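You operate a simulated robot arm through the tools that you are given. There is no shell and no other tool. Be economical: measure what you need, move in short steps, check, and stop when the job is done.

You are at the controls of a simulated robot arm. One attempt, no reset.

Task
Put things in order on the top of the folding table. At the end: the orange wooden block from the top of the folding table stands where the green sachet stood; the green candle from the top of the folding table stands where the orange wooden block stood; the blue lens brush is on the teal glasses case; the green sachet stands on top of the blue gift box; whatever was shut is shut again. Leave all else as you found it, and nothing knocked over.

Only the result counts: the job must be done as asked and must still hold three seconds after the hand-in. Knocking over, shifting, dropping, spilling or breaking anything else fails it.

Robot
A 5-joint arm with a two-finger parallel gripper, fixed in place. Base frame: the origin is at the foot of the arm, x ahead of it, y to its left, z up; the work surface is at about z = 0. Units: mm, rad, N and s.
With the tool pointing down near the work surface it reaches from about 260 to 680 mm from the base axis. Its first joint turns from -1.152 to 1.152 rad. The tool tilts only in the upright plane through the base axis and itself; it spins freely about its own axis. Payload 2.9 kg.
Tool frame: the origin (TCP) lies between the finger pads and is the grasp point; the fingertips stand 30 mm ahead of it; z points along the fingers, y is the line along which they close. Largest opening 110 mm; finger width 20, thickness 10; the body of the gripper, 48 by 112 mm, starts 55 mm behind the TCP.
Orientation is that of the tool frame in the base frame, as a unit quaternion [x, y, z, w]. With the fingers straight down and closing along the base's y, the tool's x points along the base's -x, its y along +y and its z along -z.

Tools
- The arm moves only by the tool apply_moves. Its argument "increments" is a list of rows, each an object (a shift or turn left out is 0, a gripper value left out holds the last) with "delta_pos": the shift along the base's x, y, z in mm, a list of three; "dr": the turn, a rotation vector about the base's x, y, z in rad, a list of three. In form: [{"delta_pos": [tx, ty, tz], "dr": [rx, ry, rz]}, ...]. A call has 1 to 20 rows; each row shifts and turns the commanded pose from where the row before left it. "gripper" is the gripper command, from -1 (fully open) to 1 (shut), values between in proportion, set as the call begins (left out, the last holds). Rows are played at 5 a second. More than 50 mm and 0.15 rad between two rows, or a gripper value outside its range, and nothing of the call is played. A pose out of reach is approached as far as the arm can. The call stops where the force on the tool passes 40 N (or 10 N more than at its start, if that is more) or the arm is blocked; 0.2 s more then pass. Each finger travels about 108 mm/s and halts on what it meets, pressing with about 41 N; the grip force reading is that of the motor and also rises with nothing between the fingers. The clock runs only during rows and for 0.2 s after the last one: add rows that do not move to give the fingers time. The reply holds the time, the measured pose of the TCP, the force on the tool along the base axes, the opening and the grip force, in the units named above and with some noise.
- Cameras (640 x 400 px; columns grow to the right, rows downward): "scene" is fixed at [12, -434.4, 614.7]; the picture's right is [0.93, -0.37, 0.00], its down [-0.17, -0.42, -0.89] and it looks along [0.33, 0.83, -0.46] (base axes); focal length 328 px, centre (320, 200). "wrist" rides on the gripper at [72, 17, -103] in the tool frame; the picture's right is [-0.23, 0.97, 0.00], its down [-0.76, -0.18, -0.62] and it looks along [-0.61, -0.14, 0.78] (tool axes); focal length 222 px, centre (320, 200). There is no depth. A picture from a camera that has moved, and an enlarged one, comes with that camera's place and axes in the base frame and with its lens.
- capture(camera): a new picture of that camera. No time passes.
- inspect(camera, box): a new picture of the part [left, top, right, bottom] of that camera's present view, enlarged. No time passes.
- close_job(): hands the job in; it is judged then, once.

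Go step by step. Nothing tells you positions but the pictures and the camera data: compare them with the known pose of the tool, close in by small moves and look again before you grip or let go. The budget is 120 turns and 68 pictures, counting those below and the enlarged ones. Unless the task says otherwise, let go and move clear before handing in, and close with one line.

The tools are called after "Emit:" by a JSON object that holds its "op" and its "data". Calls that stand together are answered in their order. apply_moves: Moves the arm, as the interface text tells. Its arguments: {"type":"object","properties":{"increments":{"type":"array"},"gripper":{"type":"number"}},"required":["increments"]} The other tools are called the same way: capture (camera) takes a picture; inspect (camera, box) takes an enlarged picture of a part of a camera's view; close_job () hands the job in.

At the start:

```text
time_s: 0.0
tcp_pos: [348.3, 315.1, 285.6]
orientation: [0.001, 1.0, 0.001, 0.0]
ft_force: [0.2, -0.3, -0.2]
grip_width: 109.9
finger_force: 0.1
```

scene: 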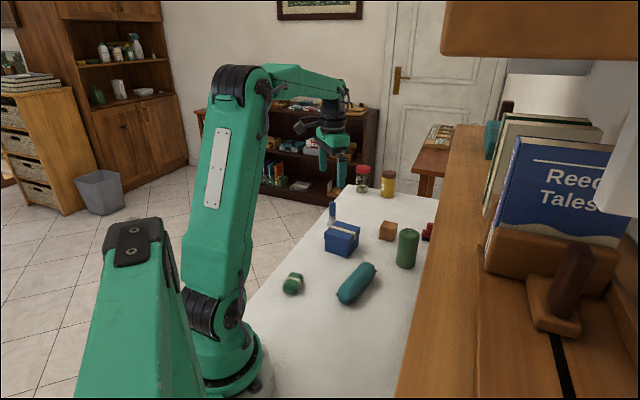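
wrist: 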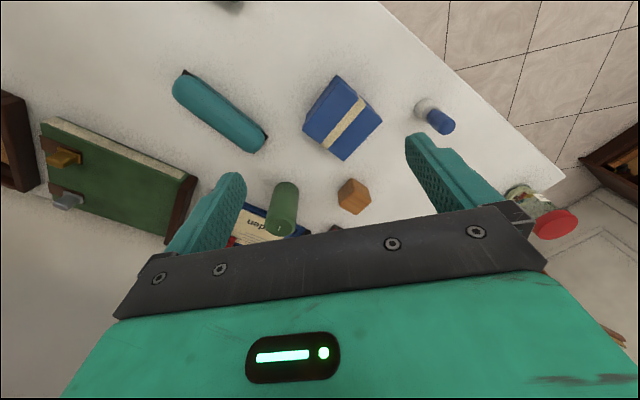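

I see a table with a blue gift box, orange block, green candle, teal glasses case, a green thing (maybe the sachet), a blue item, jars. I'll enlarge the views first to identify them.

Emit:
{"op": "inspect", "data": {"camera": "scene", "box": [240, 150, 460, 320]}}

Emit:
{"op": "inspect", "data": {"camera": "wrist", "box": [0, 0, 640, 280]}}

```text
2.35 times, centred on (350, 235) of scene
camera zoom: at [12.0, -434.4, 614.7], right [0.93, -0.37, 0.0], down [-0.17, -0.42, -0.89], along [0.33, 0.83, -0.46], focal length 772 px, centre (249, 118)
```

zoom: 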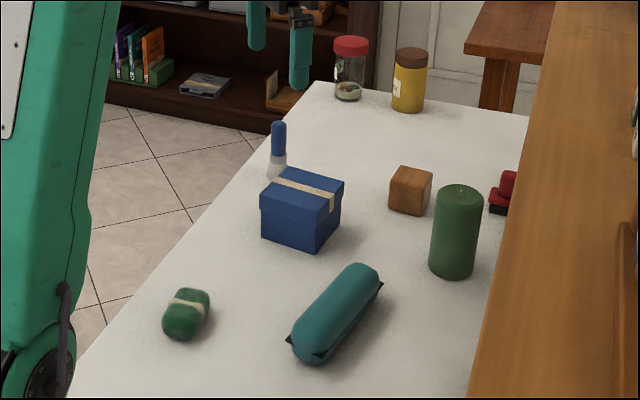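

```text
1.00 times, centred on (320, 140) of wrist
camera zoom: at [275.8, 332.8, 390.8], right [0.23, 0.97, 0.0], down [0.76, -0.18, 0.62], along [0.61, -0.14, -0.78], focal length 222 px, centre (320, 260)
```

zoom: 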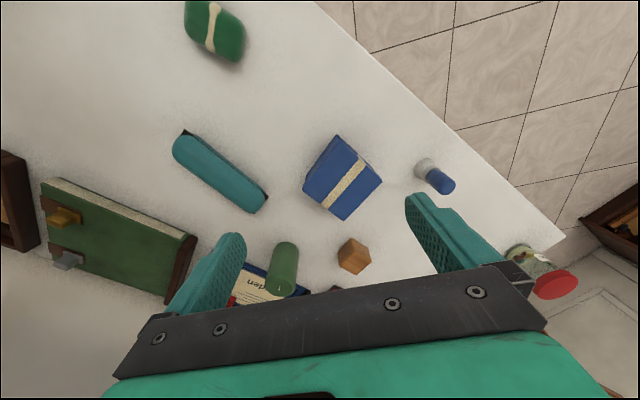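

The table items are consistent between both cameras. I need a closer look at the blue upright item and the things to the right.

Emit:
{"op": "inspect", "data": {"camera": "scene", "box": [310, 190, 374, 260]}}

Emit:
{"op": "inspect", "data": {"camera": "wrist", "box": [0, 60, 310, 260]}}

Emit:
{"op": "inspect", "data": {"camera": "wrist", "box": [290, 60, 480, 220]}}

```text
5.71 times, centred on (342, 225) of scene
camera zoom: at [12.0, -434.4, 614.7], right [0.93, -0.37, 0.0], down [-0.17, -0.42, -0.89], along [0.33, 0.83, -0.46], focal length 1876 px, centre (194, 57)
```

zoom: 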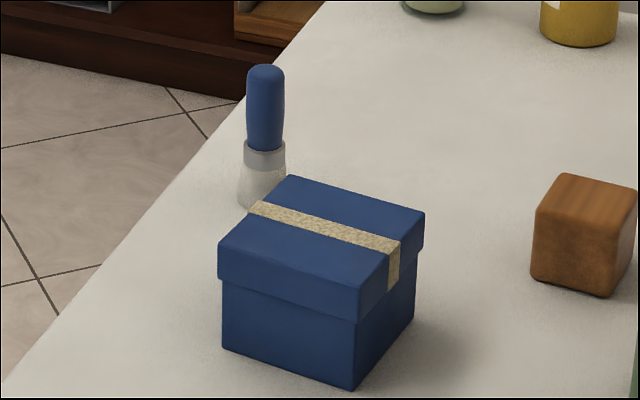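

```text
2.00 times, centred on (155, 160) of wrist
camera zoom: at [275.8, 332.8, 390.8], right [0.23, 0.97, 0.0], down [0.76, -0.18, 0.62], along [0.61, -0.14, -0.78], focal length 444 px, centre (650, 280)
```

zoom: 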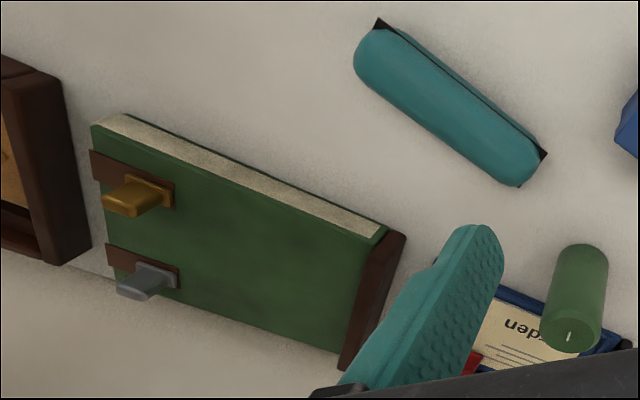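

```text
2.50 times, centred on (385, 140) of wrist
camera zoom: at [275.8, 332.8, 390.8], right [0.23, 0.97, 0.0], down [0.76, -0.18, 0.62], along [0.61, -0.14, -0.78], focal length 555 px, centre (158, 350)
```

zoom: 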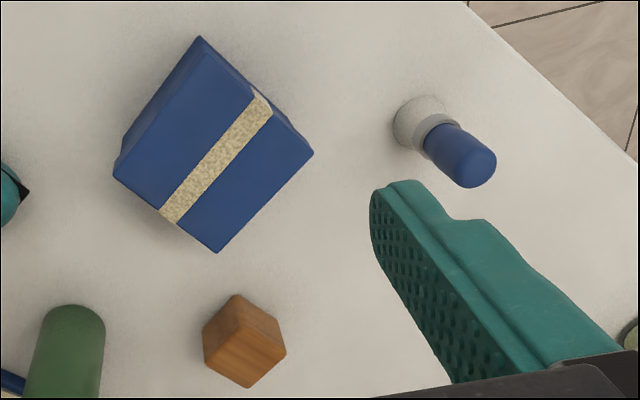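

The brush is the upright blue-handled item. A book stand and hidden shelf lie to the right, so I'll spin the wrist to look along -y before planning.

Emit:
{"op": "apply_moves", "data": {"increments": [{"delta_pos": [0, 0, 10], "dr": [0, 0, -0.14]}, {"delta_pos": [0, 0, 10], "dr": [0, 0, -0.14]}, {"delta_pos": [0, 0, 10], "dr": [0, 0, -0.14]}, {"delta_pos": [0, 0, 10], "dr": [0, 0, -0.14]}, {"delta_pos": [0, 0, 10], "dr": [0, 0, -0.14]}, {"delta_pos": [0, 0, 10], "dr": [0, 0, -0.14]}, {"dr": [0, 0, -0.14]}, {"dr": [0, 0, -0.14]}, {"dr": [0, 0, -0.14]}, {"dr": [0, 0, -0.14]}, {"dr": [0, 0, -0.14]}]}}

Emit:
{"op": "capture", "data": {"camera": "wrist"}}

Emit:
{"op": "capture", "data": {"camera": "scene"}}

```text
time_s: 2.4
tcp_pos: [349.0, 317.0, 346.9]
orientation: [0.697, 0.717, 0.0, 0.0]
ft_force: [0.3, 0.2, 1.0]
grip_width: 110.2
finger_force: 0.1
```

```text
60 pictures are left
camera wrist: at [363.2, 388.9, 450.7], right [0.98, -0.2, 0.0], down [-0.16, -0.77, 0.62], along [-0.12, -0.61, -0.78], focal length 222 px, centre (320, 200)
```

wrist: 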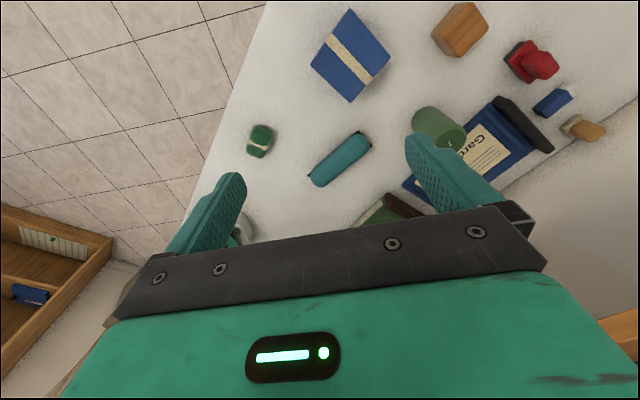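

```text
59 pictures are left
```

scene: 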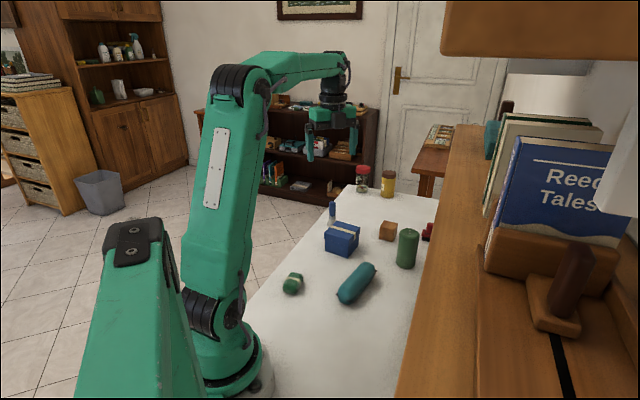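

Positions estimated so far: sachet (200,225), box (389,339), block (571,344), candle (532,199), brush (424,477), case (350,153). I'll enlarge the candle area and the case.

Emit:
{"op": "inspect", "data": {"camera": "wrist", "box": [380, 0, 640, 200]}}

Emit:
{"op": "inspect", "data": {"camera": "scene", "box": [320, 245, 400, 315]}}

Emit:
{"op": "inspect", "data": {"camera": "wrist", "box": [230, 100, 400, 210]}}

```text
2.00 times, centred on (510, 100) of wrist
camera zoom: at [363.2, 388.9, 450.7], right [0.98, -0.2, 0.0], down [-0.16, -0.77, 0.62], along [-0.12, -0.61, -0.78], focal length 444 px, centre (-60, 400)
```

zoom: 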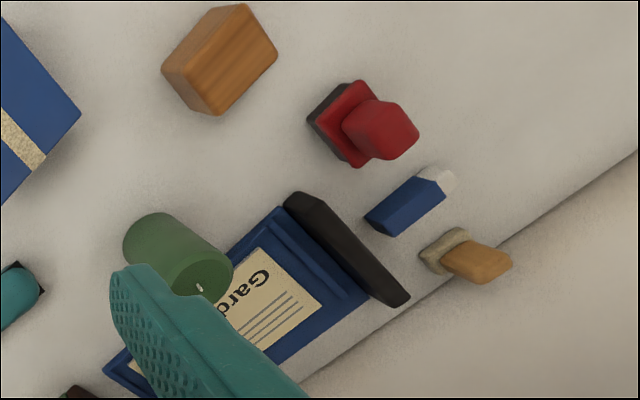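

```text
5.71 times, centred on (360, 280) of scene
camera zoom: at [12.0, -434.4, 614.7], right [0.93, -0.37, 0.0], down [-0.17, -0.42, -0.89], along [0.33, 0.83, -0.46], focal length 1876 px, centre (91, -257)
```

zoom: 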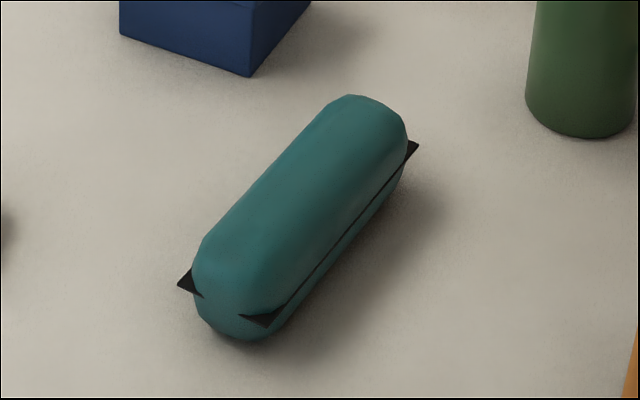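

```text
3.64 times, centred on (315, 155) of wrist
camera zoom: at [363.2, 388.9, 450.7], right [0.98, -0.2, 0.0], down [-0.16, -0.77, 0.62], along [-0.12, -0.61, -0.78], focal length 808 px, centre (338, 364)
```

zoom: 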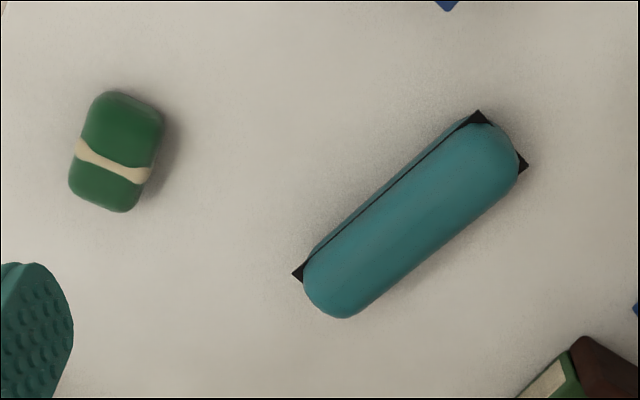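

Case seems to be boxy-capsule, sachet's short axis lies at about -37°. I'll move above the sachet with the fingers closing along that axis.

Emit:
{"op": "apply_moves", "data": {"increments": [{"delta_pos": [-30, -19, -20], "dr": [0, 0, -0.135]}, {"delta_pos": [-30, -19, -20], "dr": [0, 0, -0.135]}, {"delta_pos": [-30, -19, -20], "dr": [0, 0, -0.135]}, {"delta_pos": [-30, -19, -20], "dr": [0, 0, -0.135]}, {"delta_pos": [-28, -19, -20], "dr": [0, 0, -0.135]}, {"delta_pos": [0, 0, -40]}, {"delta_pos": [0, 0, -30]}, {}]}}

Emit:
{"op": "capture", "data": {"camera": "wrist"}}

Emit:
{"op": "inspect", "data": {"camera": "scene", "box": [240, 190, 400, 310]}}

```text
time_s: 4.2
tcp_pos: [208.3, 213.3, 178.3]
orientation: [0.895, 0.447, 0.001, 0.001]
ft_force: [-0.5, 1.0, 0.3]
grip_width: 109.9
finger_force: 0.0
out of reach, approached as far as the arm can: row 5
```

```text
55 pictures are left
camera wrist: at [265.3, 260.9, 280.4], right [0.64, -0.77, 0.0], down [-0.6, -0.5, 0.62], along [-0.48, -0.4, -0.78], focal length 222 px, centre (320, 200)
```

wrist: 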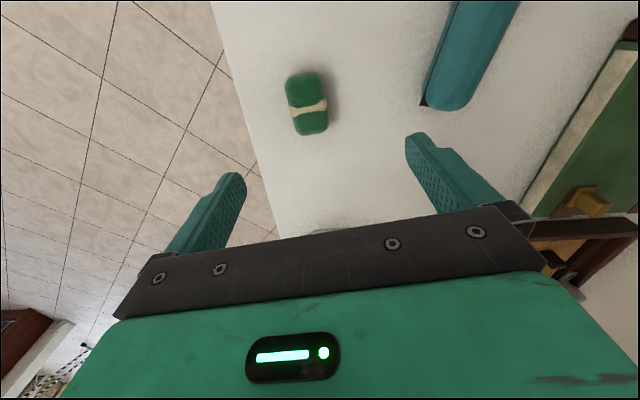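

```text
3.33 times, centred on (320, 250) of scene
camera zoom: at [12.0, -434.4, 614.7], right [0.93, -0.37, 0.0], down [-0.17, -0.42, -0.89], along [0.33, 0.83, -0.46], focal length 1094 px, centre (320, 33)
```

zoom: 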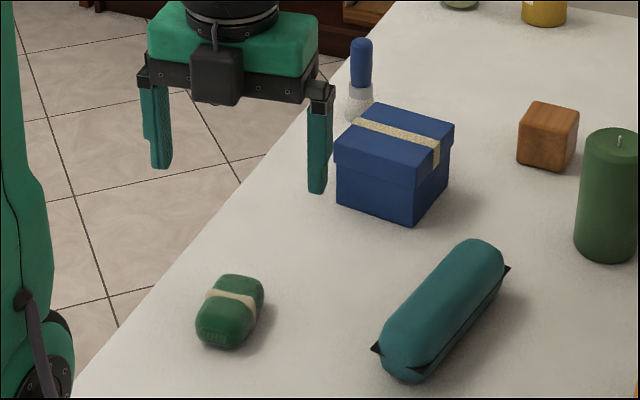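

The sachet is at about (199,224), and the arm is near its inner reach limit here. I'll correct and descend gradually.

Emit:
{"op": "apply_moves", "data": {"increments": [{"delta_pos": [0, 0, -30], "dr": [0, 0, -0.08]}, {"delta_pos": [-4, 5, -20]}, {"delta_pos": [-5, 6, -10]}, {}]}}

Emit:
{"op": "capture", "data": {"camera": "wrist"}}

```text
time_s: 5.2
tcp_pos: [224.5, 196.4, 117.9]
orientation: [0.911, 0.412, 0.0, 0.001]
ft_force: [-0.1, 0.2, 0.4]
grip_width: 110.0
finger_force: 0.0
out of reach, approached as far as the arm can: row 1, 2, 3
```

```text
53 pictures are left
camera wrist: at [285.1, 240.0, 220.9], right [0.58, -0.81, 0.0], down [-0.64, -0.46, 0.62], along [-0.51, -0.36, -0.78], focal length 222 px, centre (320, 200)
```

wrist: 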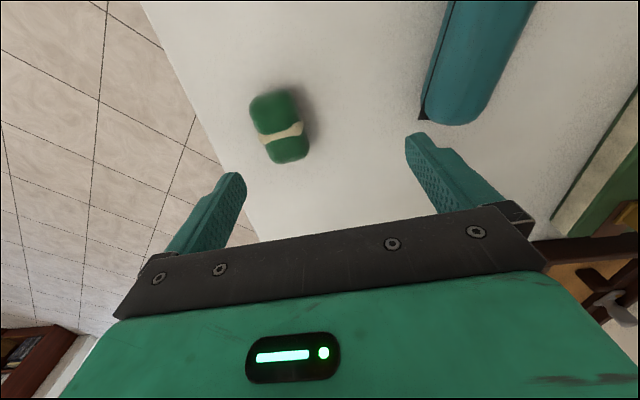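

The wrist spin is at its limit in this direction, so I'll rise and spin half a turn back the other way.

Emit:
{"op": "apply_moves", "data": {"increments": [{"delta_pos": [0, 0, 30], "dr": [0, 0, 0.148]}, {"delta_pos": [0, 0, 30], "dr": [0, 0, 0.148]}, {"delta_pos": [0, 0, 0], "dr": [0, 0, 0.148]}, {"dr": [0, 0, 0.148]}, {"dr": [0, 0, 0.148]}, {"dr": [0, 0, 0.148]}, {"dr": [0, 0, 0.148]}, {"dr": [0, 0, 0.148]}, {"dr": [0, 0, 0.148]}, {"dr": [0, 0, 0.148]}, {"dr": [0, 0, 0.148]}, {"dr": [0, 0, 0.148]}, {"dr": [0, 0, 0.148]}, {"dr": [0, 0, 0.148]}, {"dr": [0, 0, 0.148]}, {"dr": [0, 0, 0.148]}, {"dr": [0, 0, 0.148]}, {"dr": [0, 0, 0.148]}, {"dr": [0, 0, 0.148]}, {"dr": [0, 0, 0.148]}]}}

```text
time_s: 9.4
tcp_pos: [225.0, 196.5, 177.9]
orientation: [-0.328, 0.945, 0.0, 0.0]
ft_force: [0.8, -0.2, 0.4]
grip_width: 109.9
finger_force: 0.0
```

Now at yaw 128° with room to spare. I'll move over the sachet and look.

Emit:
{"op": "apply_moves", "data": {"increments": [{"delta_pos": [-13, 14, -20], "dr": [0, 0, 0.09]}, {"delta_pos": [-13, 14, -30], "dr": [0, 0, 0.09]}, {"delta_pos": [0, 0, -20]}, {}]}}

Emit:
{"op": "capture", "data": {"camera": "wrist"}}

```text
time_s: 10.4
tcp_pos: [197.8, 225.1, 107.9]
orientation: [-0.411, 0.911, 0.0, 0.0]
ft_force: [-0.2, -0.3, 0.1]
grip_width: 109.9
finger_force: 0.1
```

```text
52 pictures are left
camera wrist: at [137.4, 181.0, 210.9], right [-0.58, 0.82, 0.0], down [0.64, 0.45, 0.62], along [0.51, 0.36, -0.78], focal length 222 px, centre (320, 200)
```

wrist: 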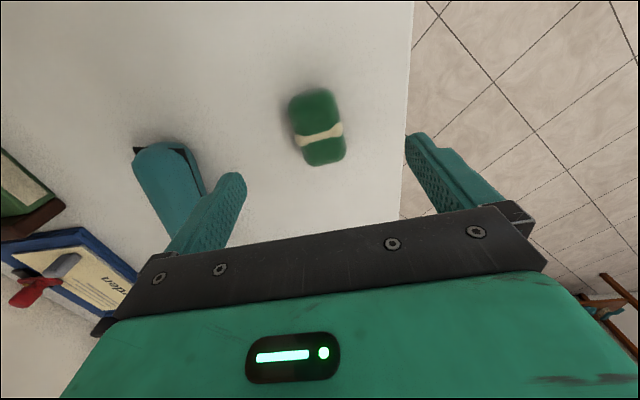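

Sachet sits at (198.5,222.5), with the fingers straddling it. Descending and gripping.

Emit:
{"op": "apply_moves", "data": {"increments": [{"delta_pos": [1, -2, -35], "dr": [0, 0, -0.05]}, {"delta_pos": [0, 0, -25]}, {"delta_pos": [0, 0, -12]}, {}]}}

Emit:
{"op": "inspect", "data": {"camera": "scene", "box": [240, 190, 400, 310]}}

```text
time_s: 11.4
tcp_pos: [199.9, 221.3, 34.5]
orientation: [-0.387, 0.922, 0.0, 0.001]
ft_force: [0.7, -0.3, 0.1]
grip_width: 109.7
finger_force: 0.0
```

```text
3.33 times, centred on (320, 250) of scene
camera zoom: at [12.0, -434.4, 614.7], right [0.93, -0.37, 0.0], down [-0.17, -0.42, -0.89], along [0.33, 0.83, -0.46], focal length 1094 px, centre (320, 33)
```

zoom: 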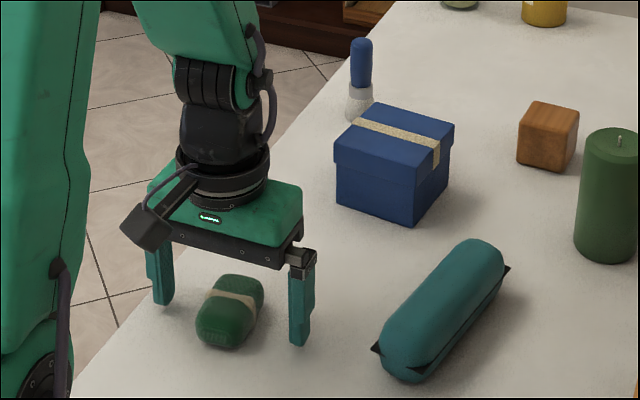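

Fingers straddle the sachet well; closing now.

Emit:
{"op": "apply_moves", "data": {"increments": [{}, {}, {}, {}, {}], "gripper": 1}}

```text
time_s: 12.6
tcp_pos: [199.1, 221.9, 35.8]
orientation: [-0.388, 0.922, 0.001, -0.001]
ft_force: [-0.6, 0.1, -0.5]
grip_width: 41.8
finger_force: 41.2
```

Gripped at 42 mm width. I'll lift and carry it above the gift box at about (394,339).

Emit:
{"op": "apply_moves", "data": {"increments": [{"delta_pos": [0, 0, 20]}, {"delta_pos": [0, 0, 40]}, {"delta_pos": [0, 0, 45]}, {"delta_pos": [39, 23, 20]}, {"delta_pos": [39, 23, 0]}, {"delta_pos": [39, 24, 0]}, {"delta_pos": [39, 24, 0]}, {"delta_pos": [38, 23, 0]}, {}, {"delta_pos": [0, 0, -25]}, {}]}}

Emit:
{"op": "capture", "data": {"camera": "wrist"}}

Emit:
{"op": "inspect", "data": {"camera": "scene", "box": [280, 170, 400, 260]}}

```text
time_s: 15.0
tcp_pos: [393.8, 338.8, 135.4]
orientation: [-0.388, 0.922, 0.0, 0.0]
ft_force: [0.3, 0.6, -0.5]
grip_width: 41.1
finger_force: 41.0
```

```text
50 pictures are left
camera wrist: at [330.6, 299.1, 238.4], right [-0.54, 0.84, 0.0], down [0.66, 0.42, 0.62], along [0.53, 0.33, -0.78], focal length 222 px, centre (320, 200)
```

wrist: 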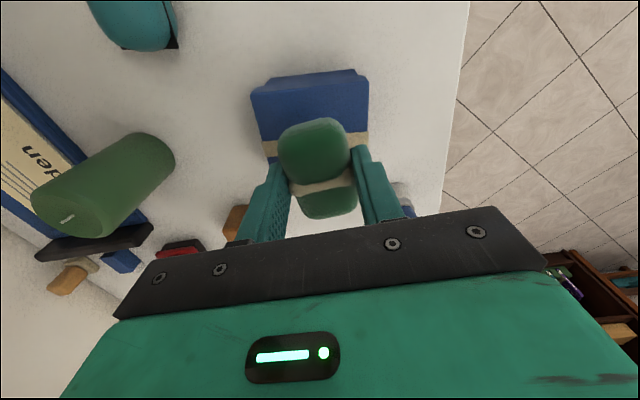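

```text
4.44 times, centred on (340, 215) of scene
camera zoom: at [12.0, -434.4, 614.7], right [0.93, -0.37, 0.0], down [-0.17, -0.42, -0.89], along [0.33, 0.83, -0.46], focal length 1459 px, centre (231, 133)
```

zoom: 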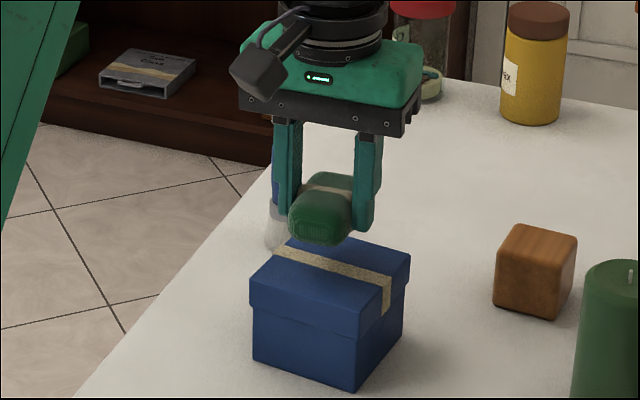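

Sachet is over the lid centre. Lowering gently until contact.

Emit:
{"op": "apply_moves", "data": {"increments": [{"delta_pos": [2, -1, -18]}, {"delta_pos": [0, 0, -6]}, {"delta_pos": [0, 0, -3]}, {}]}}

Emit:
{"op": "inspect", "data": {"camera": "scene", "box": [280, 170, 400, 260]}}

```text
time_s: 16.0
tcp_pos: [397.2, 338.4, 109.7]
orientation: [-0.387, 0.922, 0.001, 0.0]
ft_force: [0.6, -0.1, -0.8]
grip_width: 41.0
finger_force: 41.1
```

```text
4.44 times, centred on (340, 215) of scene
camera zoom: at [12.0, -434.4, 614.7], right [0.93, -0.37, 0.0], down [-0.17, -0.42, -0.89], along [0.33, 0.83, -0.46], focal length 1459 px, centre (231, 133)
```

zoom: 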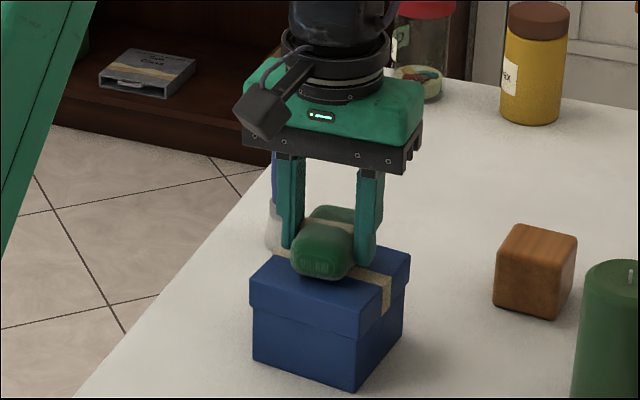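

Almost touching; smaller steps now.

Emit:
{"op": "apply_moves", "data": {"increments": [{"delta_pos": [0, 0, -2]}, {}, {"delta_pos": [0, 0, -1.5]}, {}]}}

```text
time_s: 17.0
tcp_pos: [396.6, 339.0, 105.7]
orientation: [-0.387, 0.922, 0.0, 0.001]
ft_force: [-1.8, -1.6, 10.4]
grip_width: 40.9
finger_force: 40.5
```

Contact felt (10 N), so box top is about 71 mm. I'll release and rise.

Emit:
{"op": "apply_moves", "data": {"increments": [{"delta_pos": [0, 0, 0.5]}, {}, {}], "gripper": 0.1}}

Emit:
{"op": "apply_moves", "data": {"increments": [{"delta_pos": [0, 0, 20]}, {"delta_pos": [0, 0, 40]}, {"delta_pos": [0, 0, 40]}, {}]}}

Emit:
{"op": "inspect", "data": {"camera": "scene", "box": [280, 170, 440, 290]}}

Emit:
{"op": "capture", "data": {"camera": "wrist"}}

```text
time_s: 17.8
tcp_pos: [396.1, 338.2, 105.2]
orientation: [-0.387, 0.922, 0.0, 0.0]
ft_force: [-0.6, 0.0, 0.3]
grip_width: 49.7
finger_force: 0.0
```

```text
time_s: 18.8
tcp_pos: [396.0, 337.7, 205.6]
orientation: [-0.387, 0.922, 0.0, 0.001]
ft_force: [-0.7, -0.2, 0.4]
grip_width: 49.7
finger_force: 0.2
```

```text
3.33 times, centred on (360, 230) of scene
camera zoom: at [12.0, -434.4, 614.7], right [0.93, -0.37, 0.0], down [-0.17, -0.42, -0.89], along [0.33, 0.83, -0.46], focal length 1094 px, centre (187, 100)
```

zoom: 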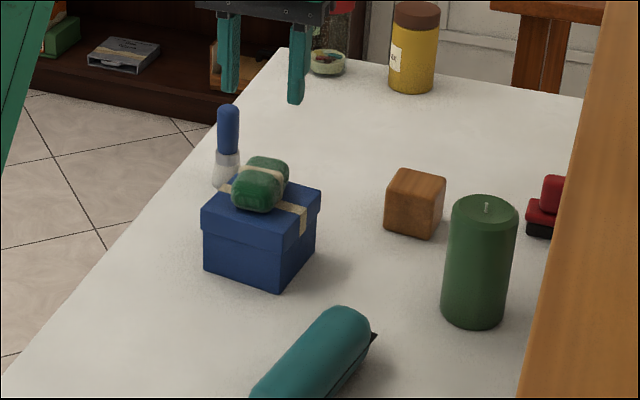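

```text
46 pictures are left
camera wrist: at [332.7, 298.4, 309.1], right [-0.54, 0.84, 0.0], down [0.66, 0.42, 0.62], along [0.53, 0.33, -0.78], focal length 222 px, centre (320, 200)
```

wrist: 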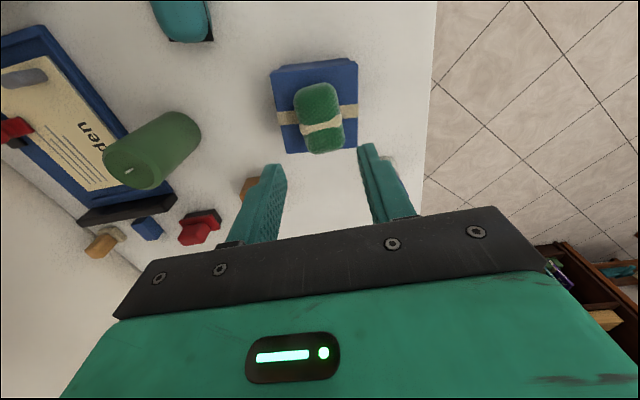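

Sachet rests well on the box. Next I'll approach the orange block at about (571,344) and look.

Emit:
{"op": "apply_moves", "data": {"increments": [{"delta_pos": [35, -7, 0], "dr": [0, 0, -0.08]}, {"delta_pos": [35, -7, 0], "dr": [0, 0, -0.08]}, {"delta_pos": [35, -7, 0], "dr": [0, 0, -0.08]}, {"delta_pos": [30, 0, -30]}, {}], "gripper": -1}}

Emit:
{"op": "capture", "data": {"camera": "wrist"}}

```text
time_s: 20.0
tcp_pos: [530.8, 316.9, 175.9]
orientation: [-0.274, 0.962, 0.0, 0.0]
ft_force: [-0.4, 0.0, -0.5]
grip_width: 109.9
finger_force: 0.1
```

```text
45 pictures are left
camera wrist: at [460.2, 293.4, 278.7], right [-0.32, 0.95, 0.0], down [0.74, 0.25, 0.62], along [0.59, 0.2, -0.78], focal length 222 px, centre (320, 200)
```

wrist: 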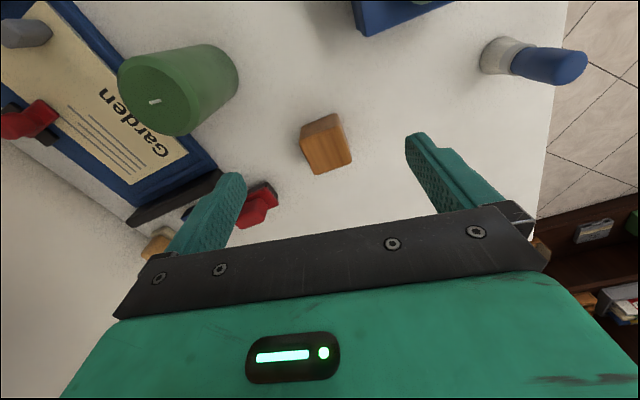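

Emit:
{"op": "inspect", "data": {"camera": "wrist", "box": [260, 90, 400, 190]}}

```text
4.00 times, centred on (330, 140) of wrist
camera zoom: at [460.2, 293.4, 278.7], right [-0.32, 0.95, 0.0], down [0.74, 0.25, 0.62], along [0.59, 0.2, -0.78], focal length 888 px, centre (280, 440)
```

zoom: 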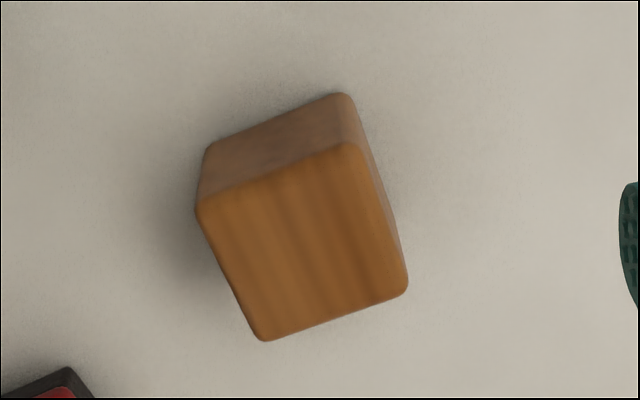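

Block is at about (568,338.5), ~44 mm cube, faces at 130°/40°. Moving above it and checking.

Emit:
{"op": "apply_moves", "data": {"increments": [{"delta_pos": [19, 11, -35], "dr": [0, 0, 0.14]}, {"delta_pos": [18, 10.5, -35]}, {}]}}

Emit:
{"op": "capture", "data": {"camera": "wrist"}}

```text
time_s: 20.8
tcp_pos: [567.9, 338.8, 105.9]
orientation: [-0.341, 0.94, 0.0, 0.0]
ft_force: [-0.2, 0.0, 0.5]
grip_width: 110.0
finger_force: 0.0
```

```text
43 pictures are left
camera wrist: at [501.4, 305.5, 209.5], right [-0.45, 0.89, 0.0], down [0.7, 0.35, 0.62], along [0.56, 0.28, -0.78], focal length 222 px, centre (320, 200)
```

wrist: 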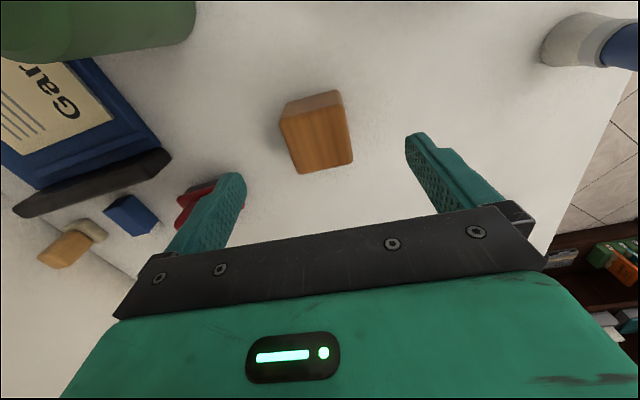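

Aligned. Descend and grip the block.

Emit:
{"op": "apply_moves", "data": {"increments": [{"delta_pos": [-1, -1, -35]}, {"delta_pos": [0, 0, -25]}, {"delta_pos": [0, 0, -6]}, {}]}}

Emit:
{"op": "apply_moves", "data": {"increments": [{}, {}, {}, {}, {}], "gripper": 1}}

```text
time_s: 21.8
tcp_pos: [566.1, 338.2, 39.4]
orientation: [-0.341, 0.94, 0.0, 0.0]
ft_force: [0.5, 0.2, 0.2]
grip_width: 109.9
finger_force: 0.0
```

```text
time_s: 23.0
tcp_pos: [567.5, 339.9, 40.1]
orientation: [-0.341, 0.94, 0.0, 0.0]
ft_force: [-1.7, -0.1, 0.9]
grip_width: 49.5
finger_force: 40.5
```

Gripped. Lifting and carrying the block to the sachet's old spot (199.5,222.5).

Emit:
{"op": "apply_moves", "data": {"increments": [{"delta_pos": [0, 0, 20]}, {"delta_pos": [0, 0, 40]}, {"delta_pos": [0, 0, 45]}, {"delta_pos": [0, 0, 35]}, {"delta_pos": [-41, -13, 0]}, {"delta_pos": [-41, -13, 0]}, {"delta_pos": [-41, -13, 0]}, {"delta_pos": [-41, -13, 0]}, {"delta_pos": [-41, -13, 0]}, {"delta_pos": [-41, -13, 0]}, {"delta_pos": [-41, -13, 0]}, {"delta_pos": [-41, -13, 0]}, {"delta_pos": [-39, -12, 0]}, {}, {"delta_pos": [0, 0, -45]}, {"delta_pos": [0, 0, -45]}, {}]}}

Emit:
{"op": "inspect", "data": {"camera": "scene", "box": [240, 190, 400, 310]}}

```text
time_s: 26.6
tcp_pos: [201.3, 222.3, 89.5]
orientation: [-0.341, 0.94, 0.0, 0.001]
ft_force: [-0.7, 0.0, -0.5]
grip_width: 49.3
finger_force: 41.4
```

```text
3.33 times, centred on (320, 250) of scene
camera zoom: at [12.0, -434.4, 614.7], right [0.93, -0.37, 0.0], down [-0.17, -0.42, -0.89], along [0.33, 0.83, -0.46], focal length 1094 px, centre (320, 33)
```

zoom: 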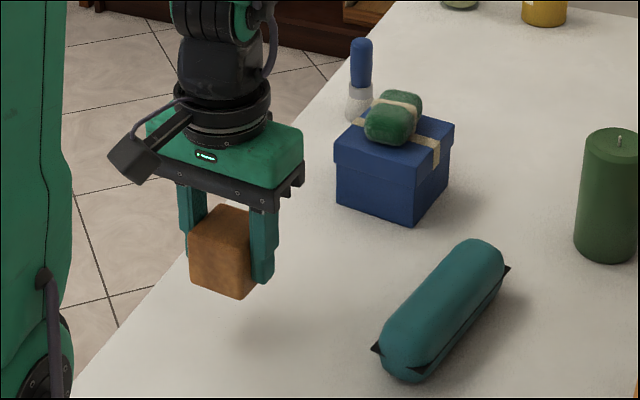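

Over the spot; lowering until contact.

Emit:
{"op": "apply_moves", "data": {"increments": [{"delta_pos": [-1.5, 0, -35]}, {"delta_pos": [0, 0, -11]}, {"delta_pos": [0, 0, -3]}, {}, {"delta_pos": [0, 0, -1.5]}, {}]}}

```text
time_s: 28.0
tcp_pos: [198.5, 222.4, 38.7]
orientation: [-0.341, 0.94, 0.0, 0.0]
ft_force: [0.0, -1.3, 3.3]
grip_width: 49.4
finger_force: 40.8
```

Touching. Release and rise.

Emit:
{"op": "apply_moves", "data": {"increments": [{}, {}, {}], "gripper": -0.2}}

Emit:
{"op": "apply_moves", "data": {"increments": [{"delta_pos": [0, 0, 20]}, {"delta_pos": [0, 0, 40]}, {"delta_pos": [0, 0, 45]}, {"delta_pos": [0, 0, 40]}, {}]}}

Emit:
{"op": "inspect", "data": {"camera": "scene", "box": [240, 190, 440, 310]}}

```text
time_s: 28.8
tcp_pos: [199.9, 221.9, 38.7]
orientation: [-0.341, 0.94, 0.0, 0.0]
ft_force: [0.1, 0.1, 0.4]
grip_width: 65.9
finger_force: 0.0
```

```text
time_s: 30.0
tcp_pos: [199.5, 222.5, 184.2]
orientation: [-0.341, 0.94, 0.001, 0.001]
ft_force: [0.6, -0.2, 0.5]
grip_width: 65.9
finger_force: 0.0
```

```text
3.20 times, centred on (340, 250) of scene
camera zoom: at [12.0, -434.4, 614.7], right [0.93, -0.37, 0.0], down [-0.17, -0.42, -0.89], along [0.33, 0.83, -0.46], focal length 1050 px, centre (256, 40)
```

zoom: 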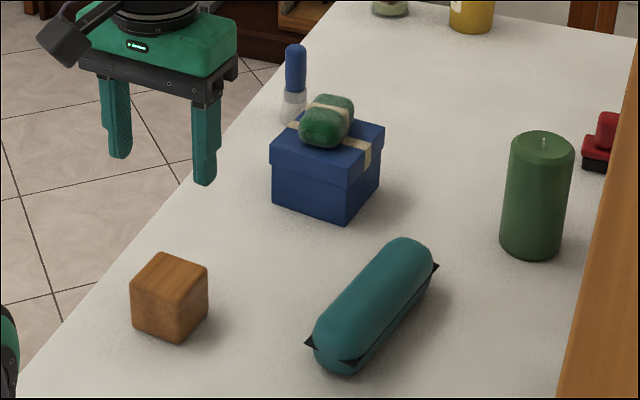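

Block is in place. Next the candle: moving to a viewpoint near (480,210) at height.

Emit:
{"op": "apply_moves", "data": {"increments": [{"delta_pos": [40, -2, 20]}, {"delta_pos": [40, -2, 10]}, {"delta_pos": [40, -2, 0]}, {"delta_pos": [40, -2, 0]}, {"delta_pos": [40, -2, 0]}, {"delta_pos": [40, -2, 0]}, {"delta_pos": [40, -2, 0]}, {}], "gripper": -1}}

Emit:
{"op": "capture", "data": {"camera": "wrist"}}

```text
time_s: 31.8
tcp_pos: [479.5, 207.7, 213.8]
orientation: [-0.341, 0.94, -0.001, 0.0]
ft_force: [-0.2, 0.3, 0.6]
grip_width: 110.0
finger_force: 0.0
```

```text
40 pictures are left
camera wrist: at [411.6, 174.3, 317.8], right [-0.45, 0.89, 0.0], down [0.7, 0.35, 0.62], along [0.56, 0.28, -0.78], focal length 222 px, centre (320, 200)
```

wrist: 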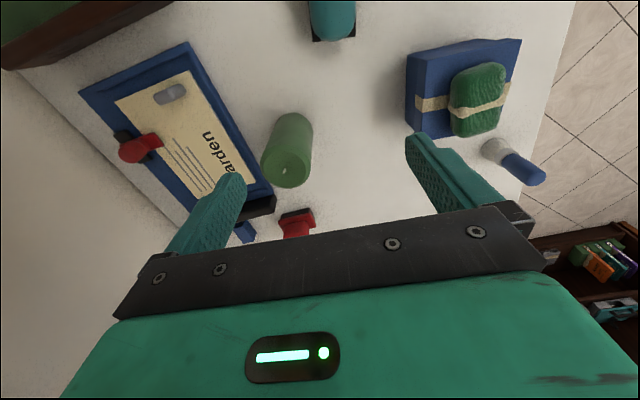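

Candle at (533,198). I'll move over it and check before lowering.

Emit:
{"op": "apply_moves", "data": {"increments": [{"delta_pos": [27, -5, 0]}, {"delta_pos": [26.5, -4.7, -20]}, {"delta_pos": [0, 0, -30]}, {}]}}

Emit:
{"op": "capture", "data": {"camera": "wrist"}}

Emit:
{"op": "inspect", "data": {"camera": "scene", "box": [340, 150, 480, 290]}}

```text
time_s: 32.8
tcp_pos: [531.5, 198.1, 163.5]
orientation: [-0.341, 0.94, -0.001, -0.001]
ft_force: [-0.2, 0.4, 0.3]
grip_width: 109.7
finger_force: 0.1
```

```text
39 pictures are left
camera wrist: at [464.4, 164.7, 267.0], right [-0.45, 0.89, 0.0], down [0.7, 0.35, 0.62], along [0.56, 0.28, -0.78], focal length 222 px, centre (320, 200)
```

wrist: 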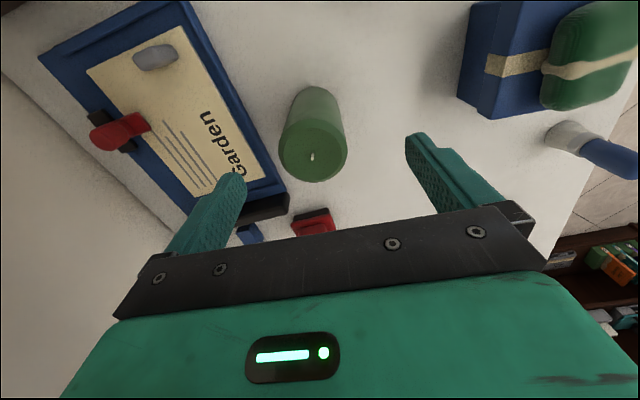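

```text
2.86 times, centred on (410, 220) of scene
camera zoom: at [12.0, -434.4, 614.7], right [0.93, -0.37, 0.0], down [-0.17, -0.42, -0.89], along [0.33, 0.83, -0.46], focal length 938 px, centre (63, 143)
```

zoom: 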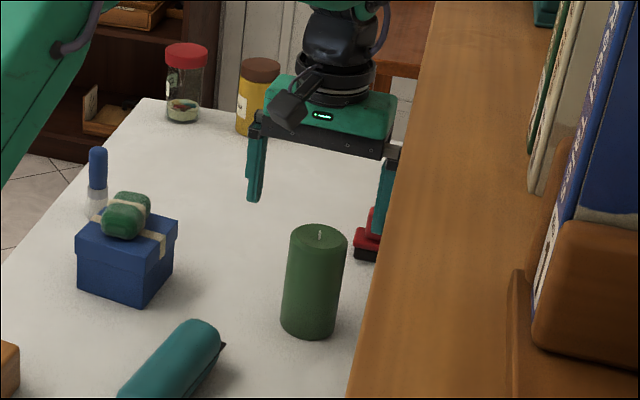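

Fine-tune to (534,196) and narrow the opening to about 85 mm for clearance, then descend to mid-height of the candle.

Emit:
{"op": "apply_moves", "data": {"increments": [{"delta_pos": [2, -2, 0]}, {}, {"delta_pos": [0, 0, -20]}, {"delta_pos": [0, 0, -20]}, {}], "gripper": -0.55}}

Emit:
{"op": "capture", "data": {"camera": "wrist"}}

Emit:
{"op": "inspect", "data": {"camera": "scene", "box": [340, 150, 480, 290]}}

```text
time_s: 34.0
tcp_pos: [534.9, 197.1, 123.9]
orientation: [-0.341, 0.94, 0.0, -0.001]
ft_force: [-0.1, 0.0, -0.6]
grip_width: 85.3
finger_force: 0.1
```

```text
37 pictures are left
camera wrist: at [467.5, 162.4, 226.5], right [-0.45, 0.89, 0.0], down [0.7, 0.35, 0.62], along [0.56, 0.28, -0.78], focal length 222 px, centre (320, 200)
```

wrist: 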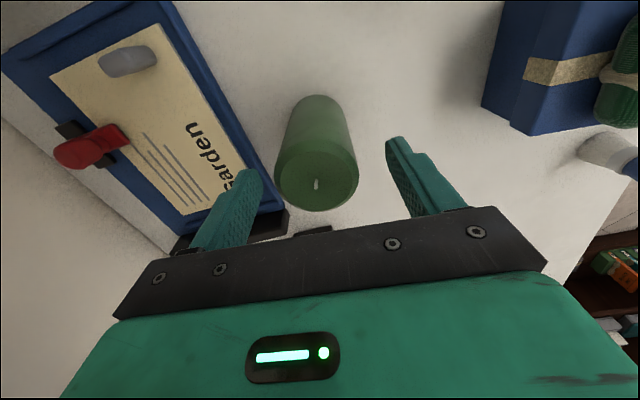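

```text
2.86 times, centred on (410, 220) of scene
camera zoom: at [12.0, -434.4, 614.7], right [0.93, -0.37, 0.0], down [-0.17, -0.42, -0.89], along [0.33, 0.83, -0.46], focal length 938 px, centre (63, 143)
```

zoom: 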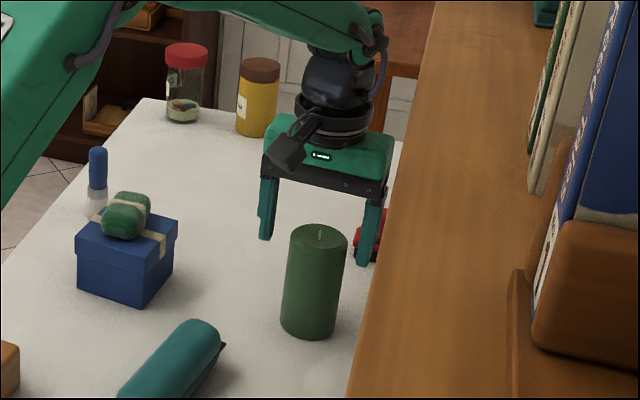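

Candle sits slightly toward -y of the tool centre. Small correction, then down to z = 72 and grip.

Emit:
{"op": "apply_moves", "data": {"increments": [{"delta_pos": [-1, -2, 0]}, {"delta_pos": [0, 0, -20]}, {"delta_pos": [0, 0, -20]}, {"delta_pos": [0, 0, -10]}, {}]}}

Emit:
{"op": "apply_moves", "data": {"increments": [{}, {}, {}, {}], "gripper": 1}}

```text
time_s: 35.2
tcp_pos: [532.5, 193.8, 73.8]
orientation: [-0.341, 0.94, -0.001, 0.0]
ft_force: [-0.1, -0.3, -0.3]
grip_width: 85.5
finger_force: 0.0
```

```text
time_s: 36.2
tcp_pos: [532.2, 193.8, 73.2]
orientation: [-0.341, 0.94, 0.001, 0.0]
ft_force: [-0.3, 0.4, 0.0]
grip_width: 54.7
finger_force: 41.3
```

Gripped. Lift and carry to the block's old spot (567,338.5).

Emit:
{"op": "apply_moves", "data": {"increments": [{"delta_pos": [0, 0, 15]}, {"delta_pos": [0, 0, 25]}, {"delta_pos": [0, 0, 10]}, {"delta_pos": [9, 36, 0]}, {"delta_pos": [9, 36, 0]}, {"delta_pos": [9, 36, 0]}, {"delta_pos": [8, 37, 0]}, {}, {"delta_pos": [0, 0, -25]}, {}]}}

Emit:
{"op": "inspect", "data": {"camera": "scene", "box": [320, 150, 460, 290]}}

Emit:
{"op": "capture", "data": {"camera": "wrist"}}

```text
time_s: 38.4
tcp_pos: [570.2, 339.4, 98.5]
orientation: [-0.341, 0.94, 0.0, 0.0]
ft_force: [-1.4, 0.3, -2.4]
grip_width: 54.4
finger_force: 41.2
```

```text
2.86 times, centred on (390, 220) of scene
camera zoom: at [12.0, -434.4, 614.7], right [0.93, -0.37, 0.0], down [-0.17, -0.42, -0.89], along [0.33, 0.83, -0.46], focal length 938 px, centre (120, 143)
```

zoom: 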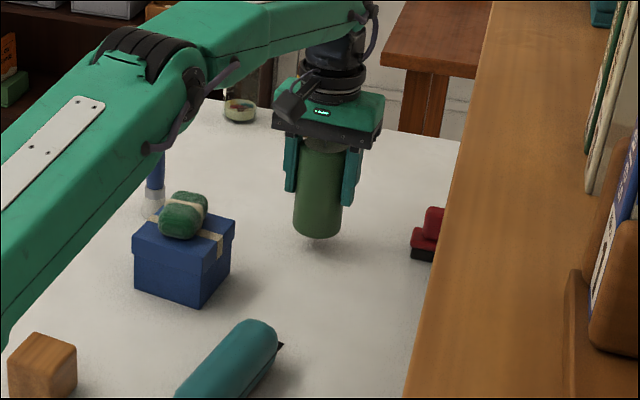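

```text
34 pictures are left
camera wrist: at [502.0, 306.2, 201.8], right [-0.45, 0.89, 0.0], down [0.7, 0.35, 0.62], along [0.56, 0.28, -0.78], focal length 222 px, centre (320, 200)
```

wrist: 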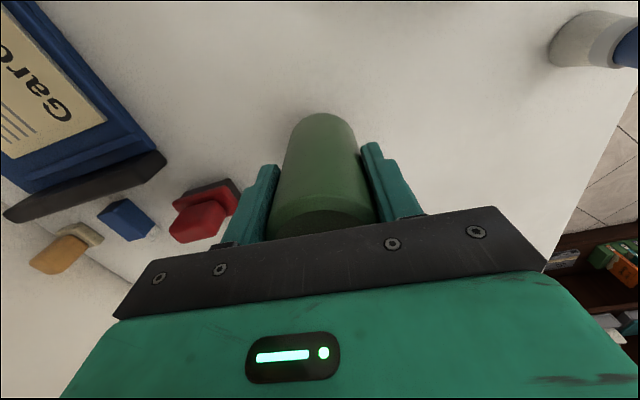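

Candle is over the spot; lowering to contact.

Emit:
{"op": "apply_moves", "data": {"increments": [{"delta_pos": [-2.5, -1, -15]}, {"delta_pos": [0, 0, -7]}, {}, {"delta_pos": [0, 0, -2]}, {}]}}

```text
time_s: 39.6
tcp_pos: [565.2, 338.5, 75.4]
orientation: [-0.341, 0.94, 0.0, 0.0]
ft_force: [-0.2, -0.7, -2.3]
grip_width: 54.4
finger_force: 41.0
```

Emit:
{"op": "apply_moves", "data": {"increments": [{"delta_pos": [0.5, 0, -1]}, {}, {"delta_pos": [0, 0, -1]}, {}]}}

```text
time_s: 40.6
tcp_pos: [565.0, 338.5, 74.0]
orientation: [-0.342, 0.94, 0.0, 0.0]
ft_force: [-0.2, -0.8, 0.1]
grip_width: 54.4
finger_force: 41.3
```

Contact is just beginning; one more small step.

Emit:
{"op": "apply_moves", "data": {"increments": [{"delta_pos": [0.5, 0, -0.8]}, {}]}}

```text
time_s: 41.2
tcp_pos: [567.2, 339.3, 73.9]
orientation: [-0.341, 0.94, 0.001, 0.001]
ft_force: [-2.5, -1.5, 7.9]
grip_width: 54.4
finger_force: 41.1
```

Firm contact. Release to about 75 mm, then rise straight up.

Emit:
{"op": "apply_moves", "data": {"increments": [{}, {}, {}], "gripper": -0.4}}

Emit:
{"op": "apply_moves", "data": {"increments": [{"delta_pos": [0, 0, 20]}, {"delta_pos": [0, 0, 40]}, {"delta_pos": [0, 0, 40]}, {}]}}

Emit:
{"op": "capture", "data": {"camera": "wrist"}}

Emit:
{"op": "inspect", "data": {"camera": "scene", "box": [320, 150, 460, 290]}}

```text
time_s: 42.0
tcp_pos: [566.8, 338.8, 72.2]
orientation: [-0.342, 0.94, -0.001, 0.0]
ft_force: [-0.3, -0.2, -0.2]
grip_width: 77.0
finger_force: 0.0
```

```text
time_s: 43.0
tcp_pos: [565.6, 337.6, 172.9]
orientation: [-0.341, 0.94, 0.0, 0.0]
ft_force: [0.6, 0.0, -0.9]
grip_width: 77.2
finger_force: 0.1
```

```text
33 pictures are left
camera wrist: at [499.2, 304.7, 275.9], right [-0.45, 0.89, 0.0], down [0.7, 0.35, 0.62], along [0.56, 0.28, -0.78], focal length 222 px, centre (320, 200)
```

wrist: 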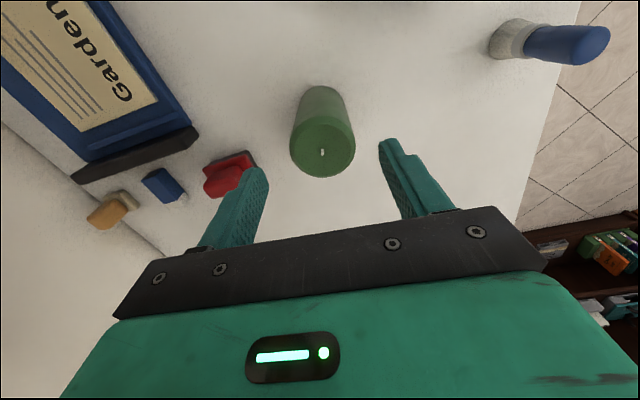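

```text
2.86 times, centred on (390, 220) of scene
camera zoom: at [12.0, -434.4, 614.7], right [0.93, -0.37, 0.0], down [-0.17, -0.42, -0.89], along [0.33, 0.83, -0.46], focal length 938 px, centre (120, 143)
```

zoom: 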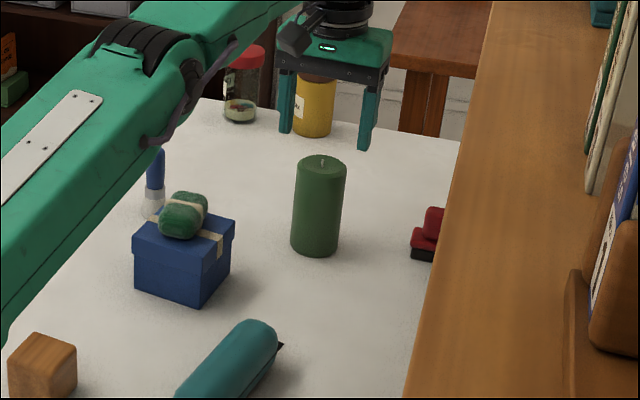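

Candle is standing at the block's old spot. Now on to the brush at about (424,477): moving to a viewing position.

Emit:
{"op": "apply_moves", "data": {"increments": [{"delta_pos": [-30, 22, 30], "dr": [0, 0, 0.07]}, {"delta_pos": [-35, 23, 0], "dr": [0, 0, 0.07]}, {"delta_pos": [-35, 23, 0]}, {"delta_pos": [-35, 23, 0]}, {"delta_pos": [-30, 20, 0]}, {}]}}

Emit:
{"op": "capture", "data": {"camera": "wrist"}}

```text
time_s: 44.4
tcp_pos: [402.9, 450.7, 202.9]
orientation: [-0.406, 0.914, -0.001, 0.0]
ft_force: [0.1, -1.0, -0.8]
grip_width: 77.0
finger_force: 0.0
```

```text
31 pictures are left
camera wrist: at [340.2, 407.2, 305.8], right [-0.57, 0.82, 0.0], down [0.64, 0.45, 0.62], along [0.51, 0.35, -0.78], focal length 222 px, centre (320, 200)
```

wrist: 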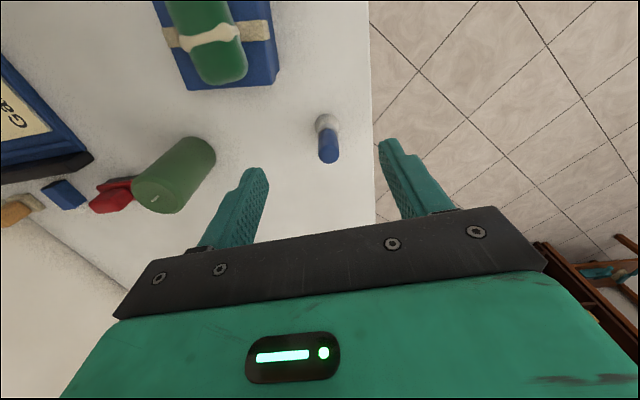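

Brush is at about (421.5,473.5), near the table edge. Move above it and refine.

Emit:
{"op": "apply_moves", "data": {"increments": [{"delta_pos": [9, 12, -20]}, {"delta_pos": [9, 11, -25]}, {}]}}

Emit:
{"op": "capture", "data": {"camera": "wrist"}}

Emit:
{"op": "inspect", "data": {"camera": "scene", "box": [300, 170, 380, 240]}}

```text
time_s: 45.2
tcp_pos: [418.6, 472.8, 157.7]
orientation: [-0.406, 0.914, 0.0, 0.0]
ft_force: [-0.5, -0.4, -0.3]
grip_width: 77.0
finger_force: 0.1
```

```text
30 pictures are left
camera wrist: at [357.9, 429.6, 260.2], right [-0.57, 0.82, 0.0], down [0.64, 0.45, 0.62], along [0.51, 0.36, -0.78], focal length 222 px, centre (320, 200)
```

wrist: 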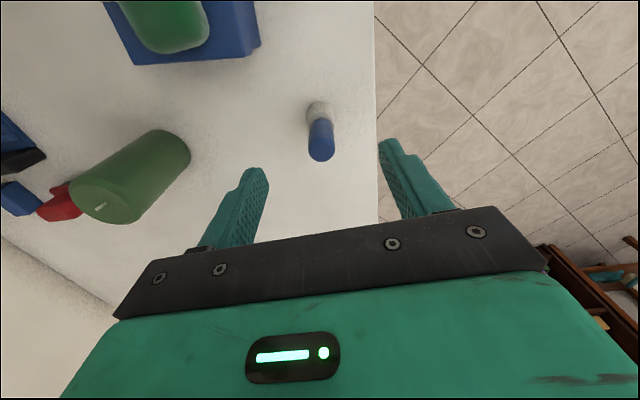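

```text
5.71 times, centred on (340, 205) of scene
camera zoom: at [12.0, -434.4, 614.7], right [0.93, -0.37, 0.0], down [-0.17, -0.42, -0.89], along [0.33, 0.83, -0.46], focal length 1876 px, centre (206, 171)
```

zoom: 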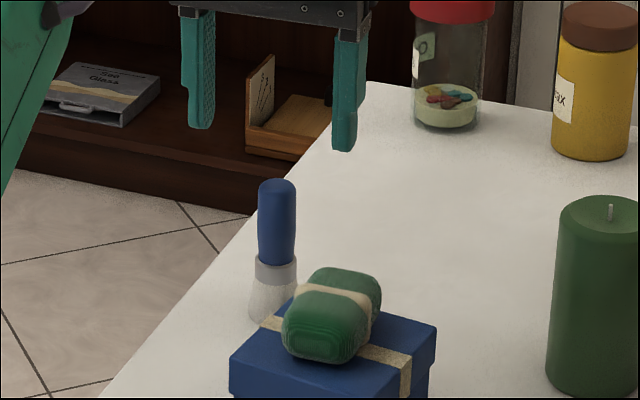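

Refine by (+2,+2), descend so the fingertips only span the blue handle (TCP z ≈ 80), and grip.

Emit:
{"op": "apply_moves", "data": {"increments": [{"delta_pos": [2, 2, -27]}, {"delta_pos": [0, 0, -25]}, {"delta_pos": [0, 0, -25]}, {}]}}

Emit:
{"op": "inspect", "data": {"camera": "wrist", "box": [200, 60, 440, 220]}}

Emit:
{"op": "inspect", "data": {"camera": "scene", "box": [300, 170, 380, 240]}}

```text
time_s: 46.2
tcp_pos: [420.7, 473.1, 79.9]
orientation: [-0.406, 0.914, 0.0, -0.001]
ft_force: [0.3, 1.0, 0.1]
grip_width: 77.1
finger_force: 0.0
```

```text
2.50 times, centred on (320, 140) of wrist
camera zoom: at [359.6, 430.8, 183.8], right [-0.57, 0.82, 0.0], down [0.64, 0.45, 0.62], along [0.51, 0.36, -0.78], focal length 555 px, centre (320, 350)
```

zoom: 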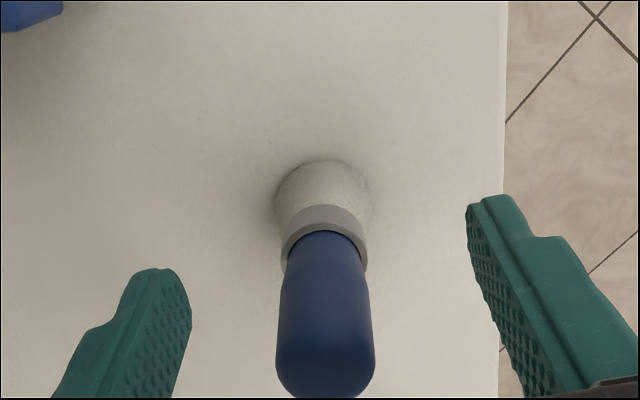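

```text
5.71 times, centred on (340, 205) of scene
camera zoom: at [12.0, -434.4, 614.7], right [0.93, -0.37, 0.0], down [-0.17, -0.42, -0.89], along [0.33, 0.83, -0.46], focal length 1876 px, centre (206, 171)
```

zoom: 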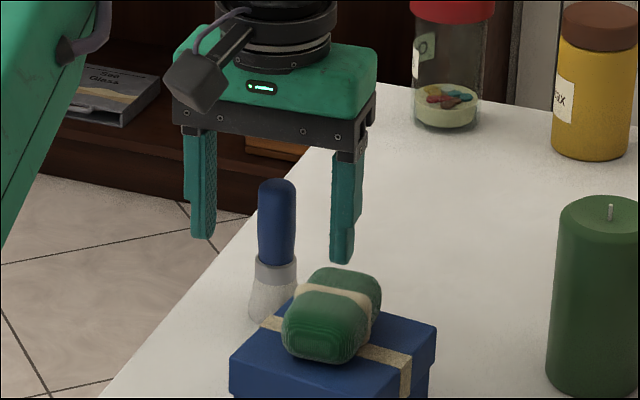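

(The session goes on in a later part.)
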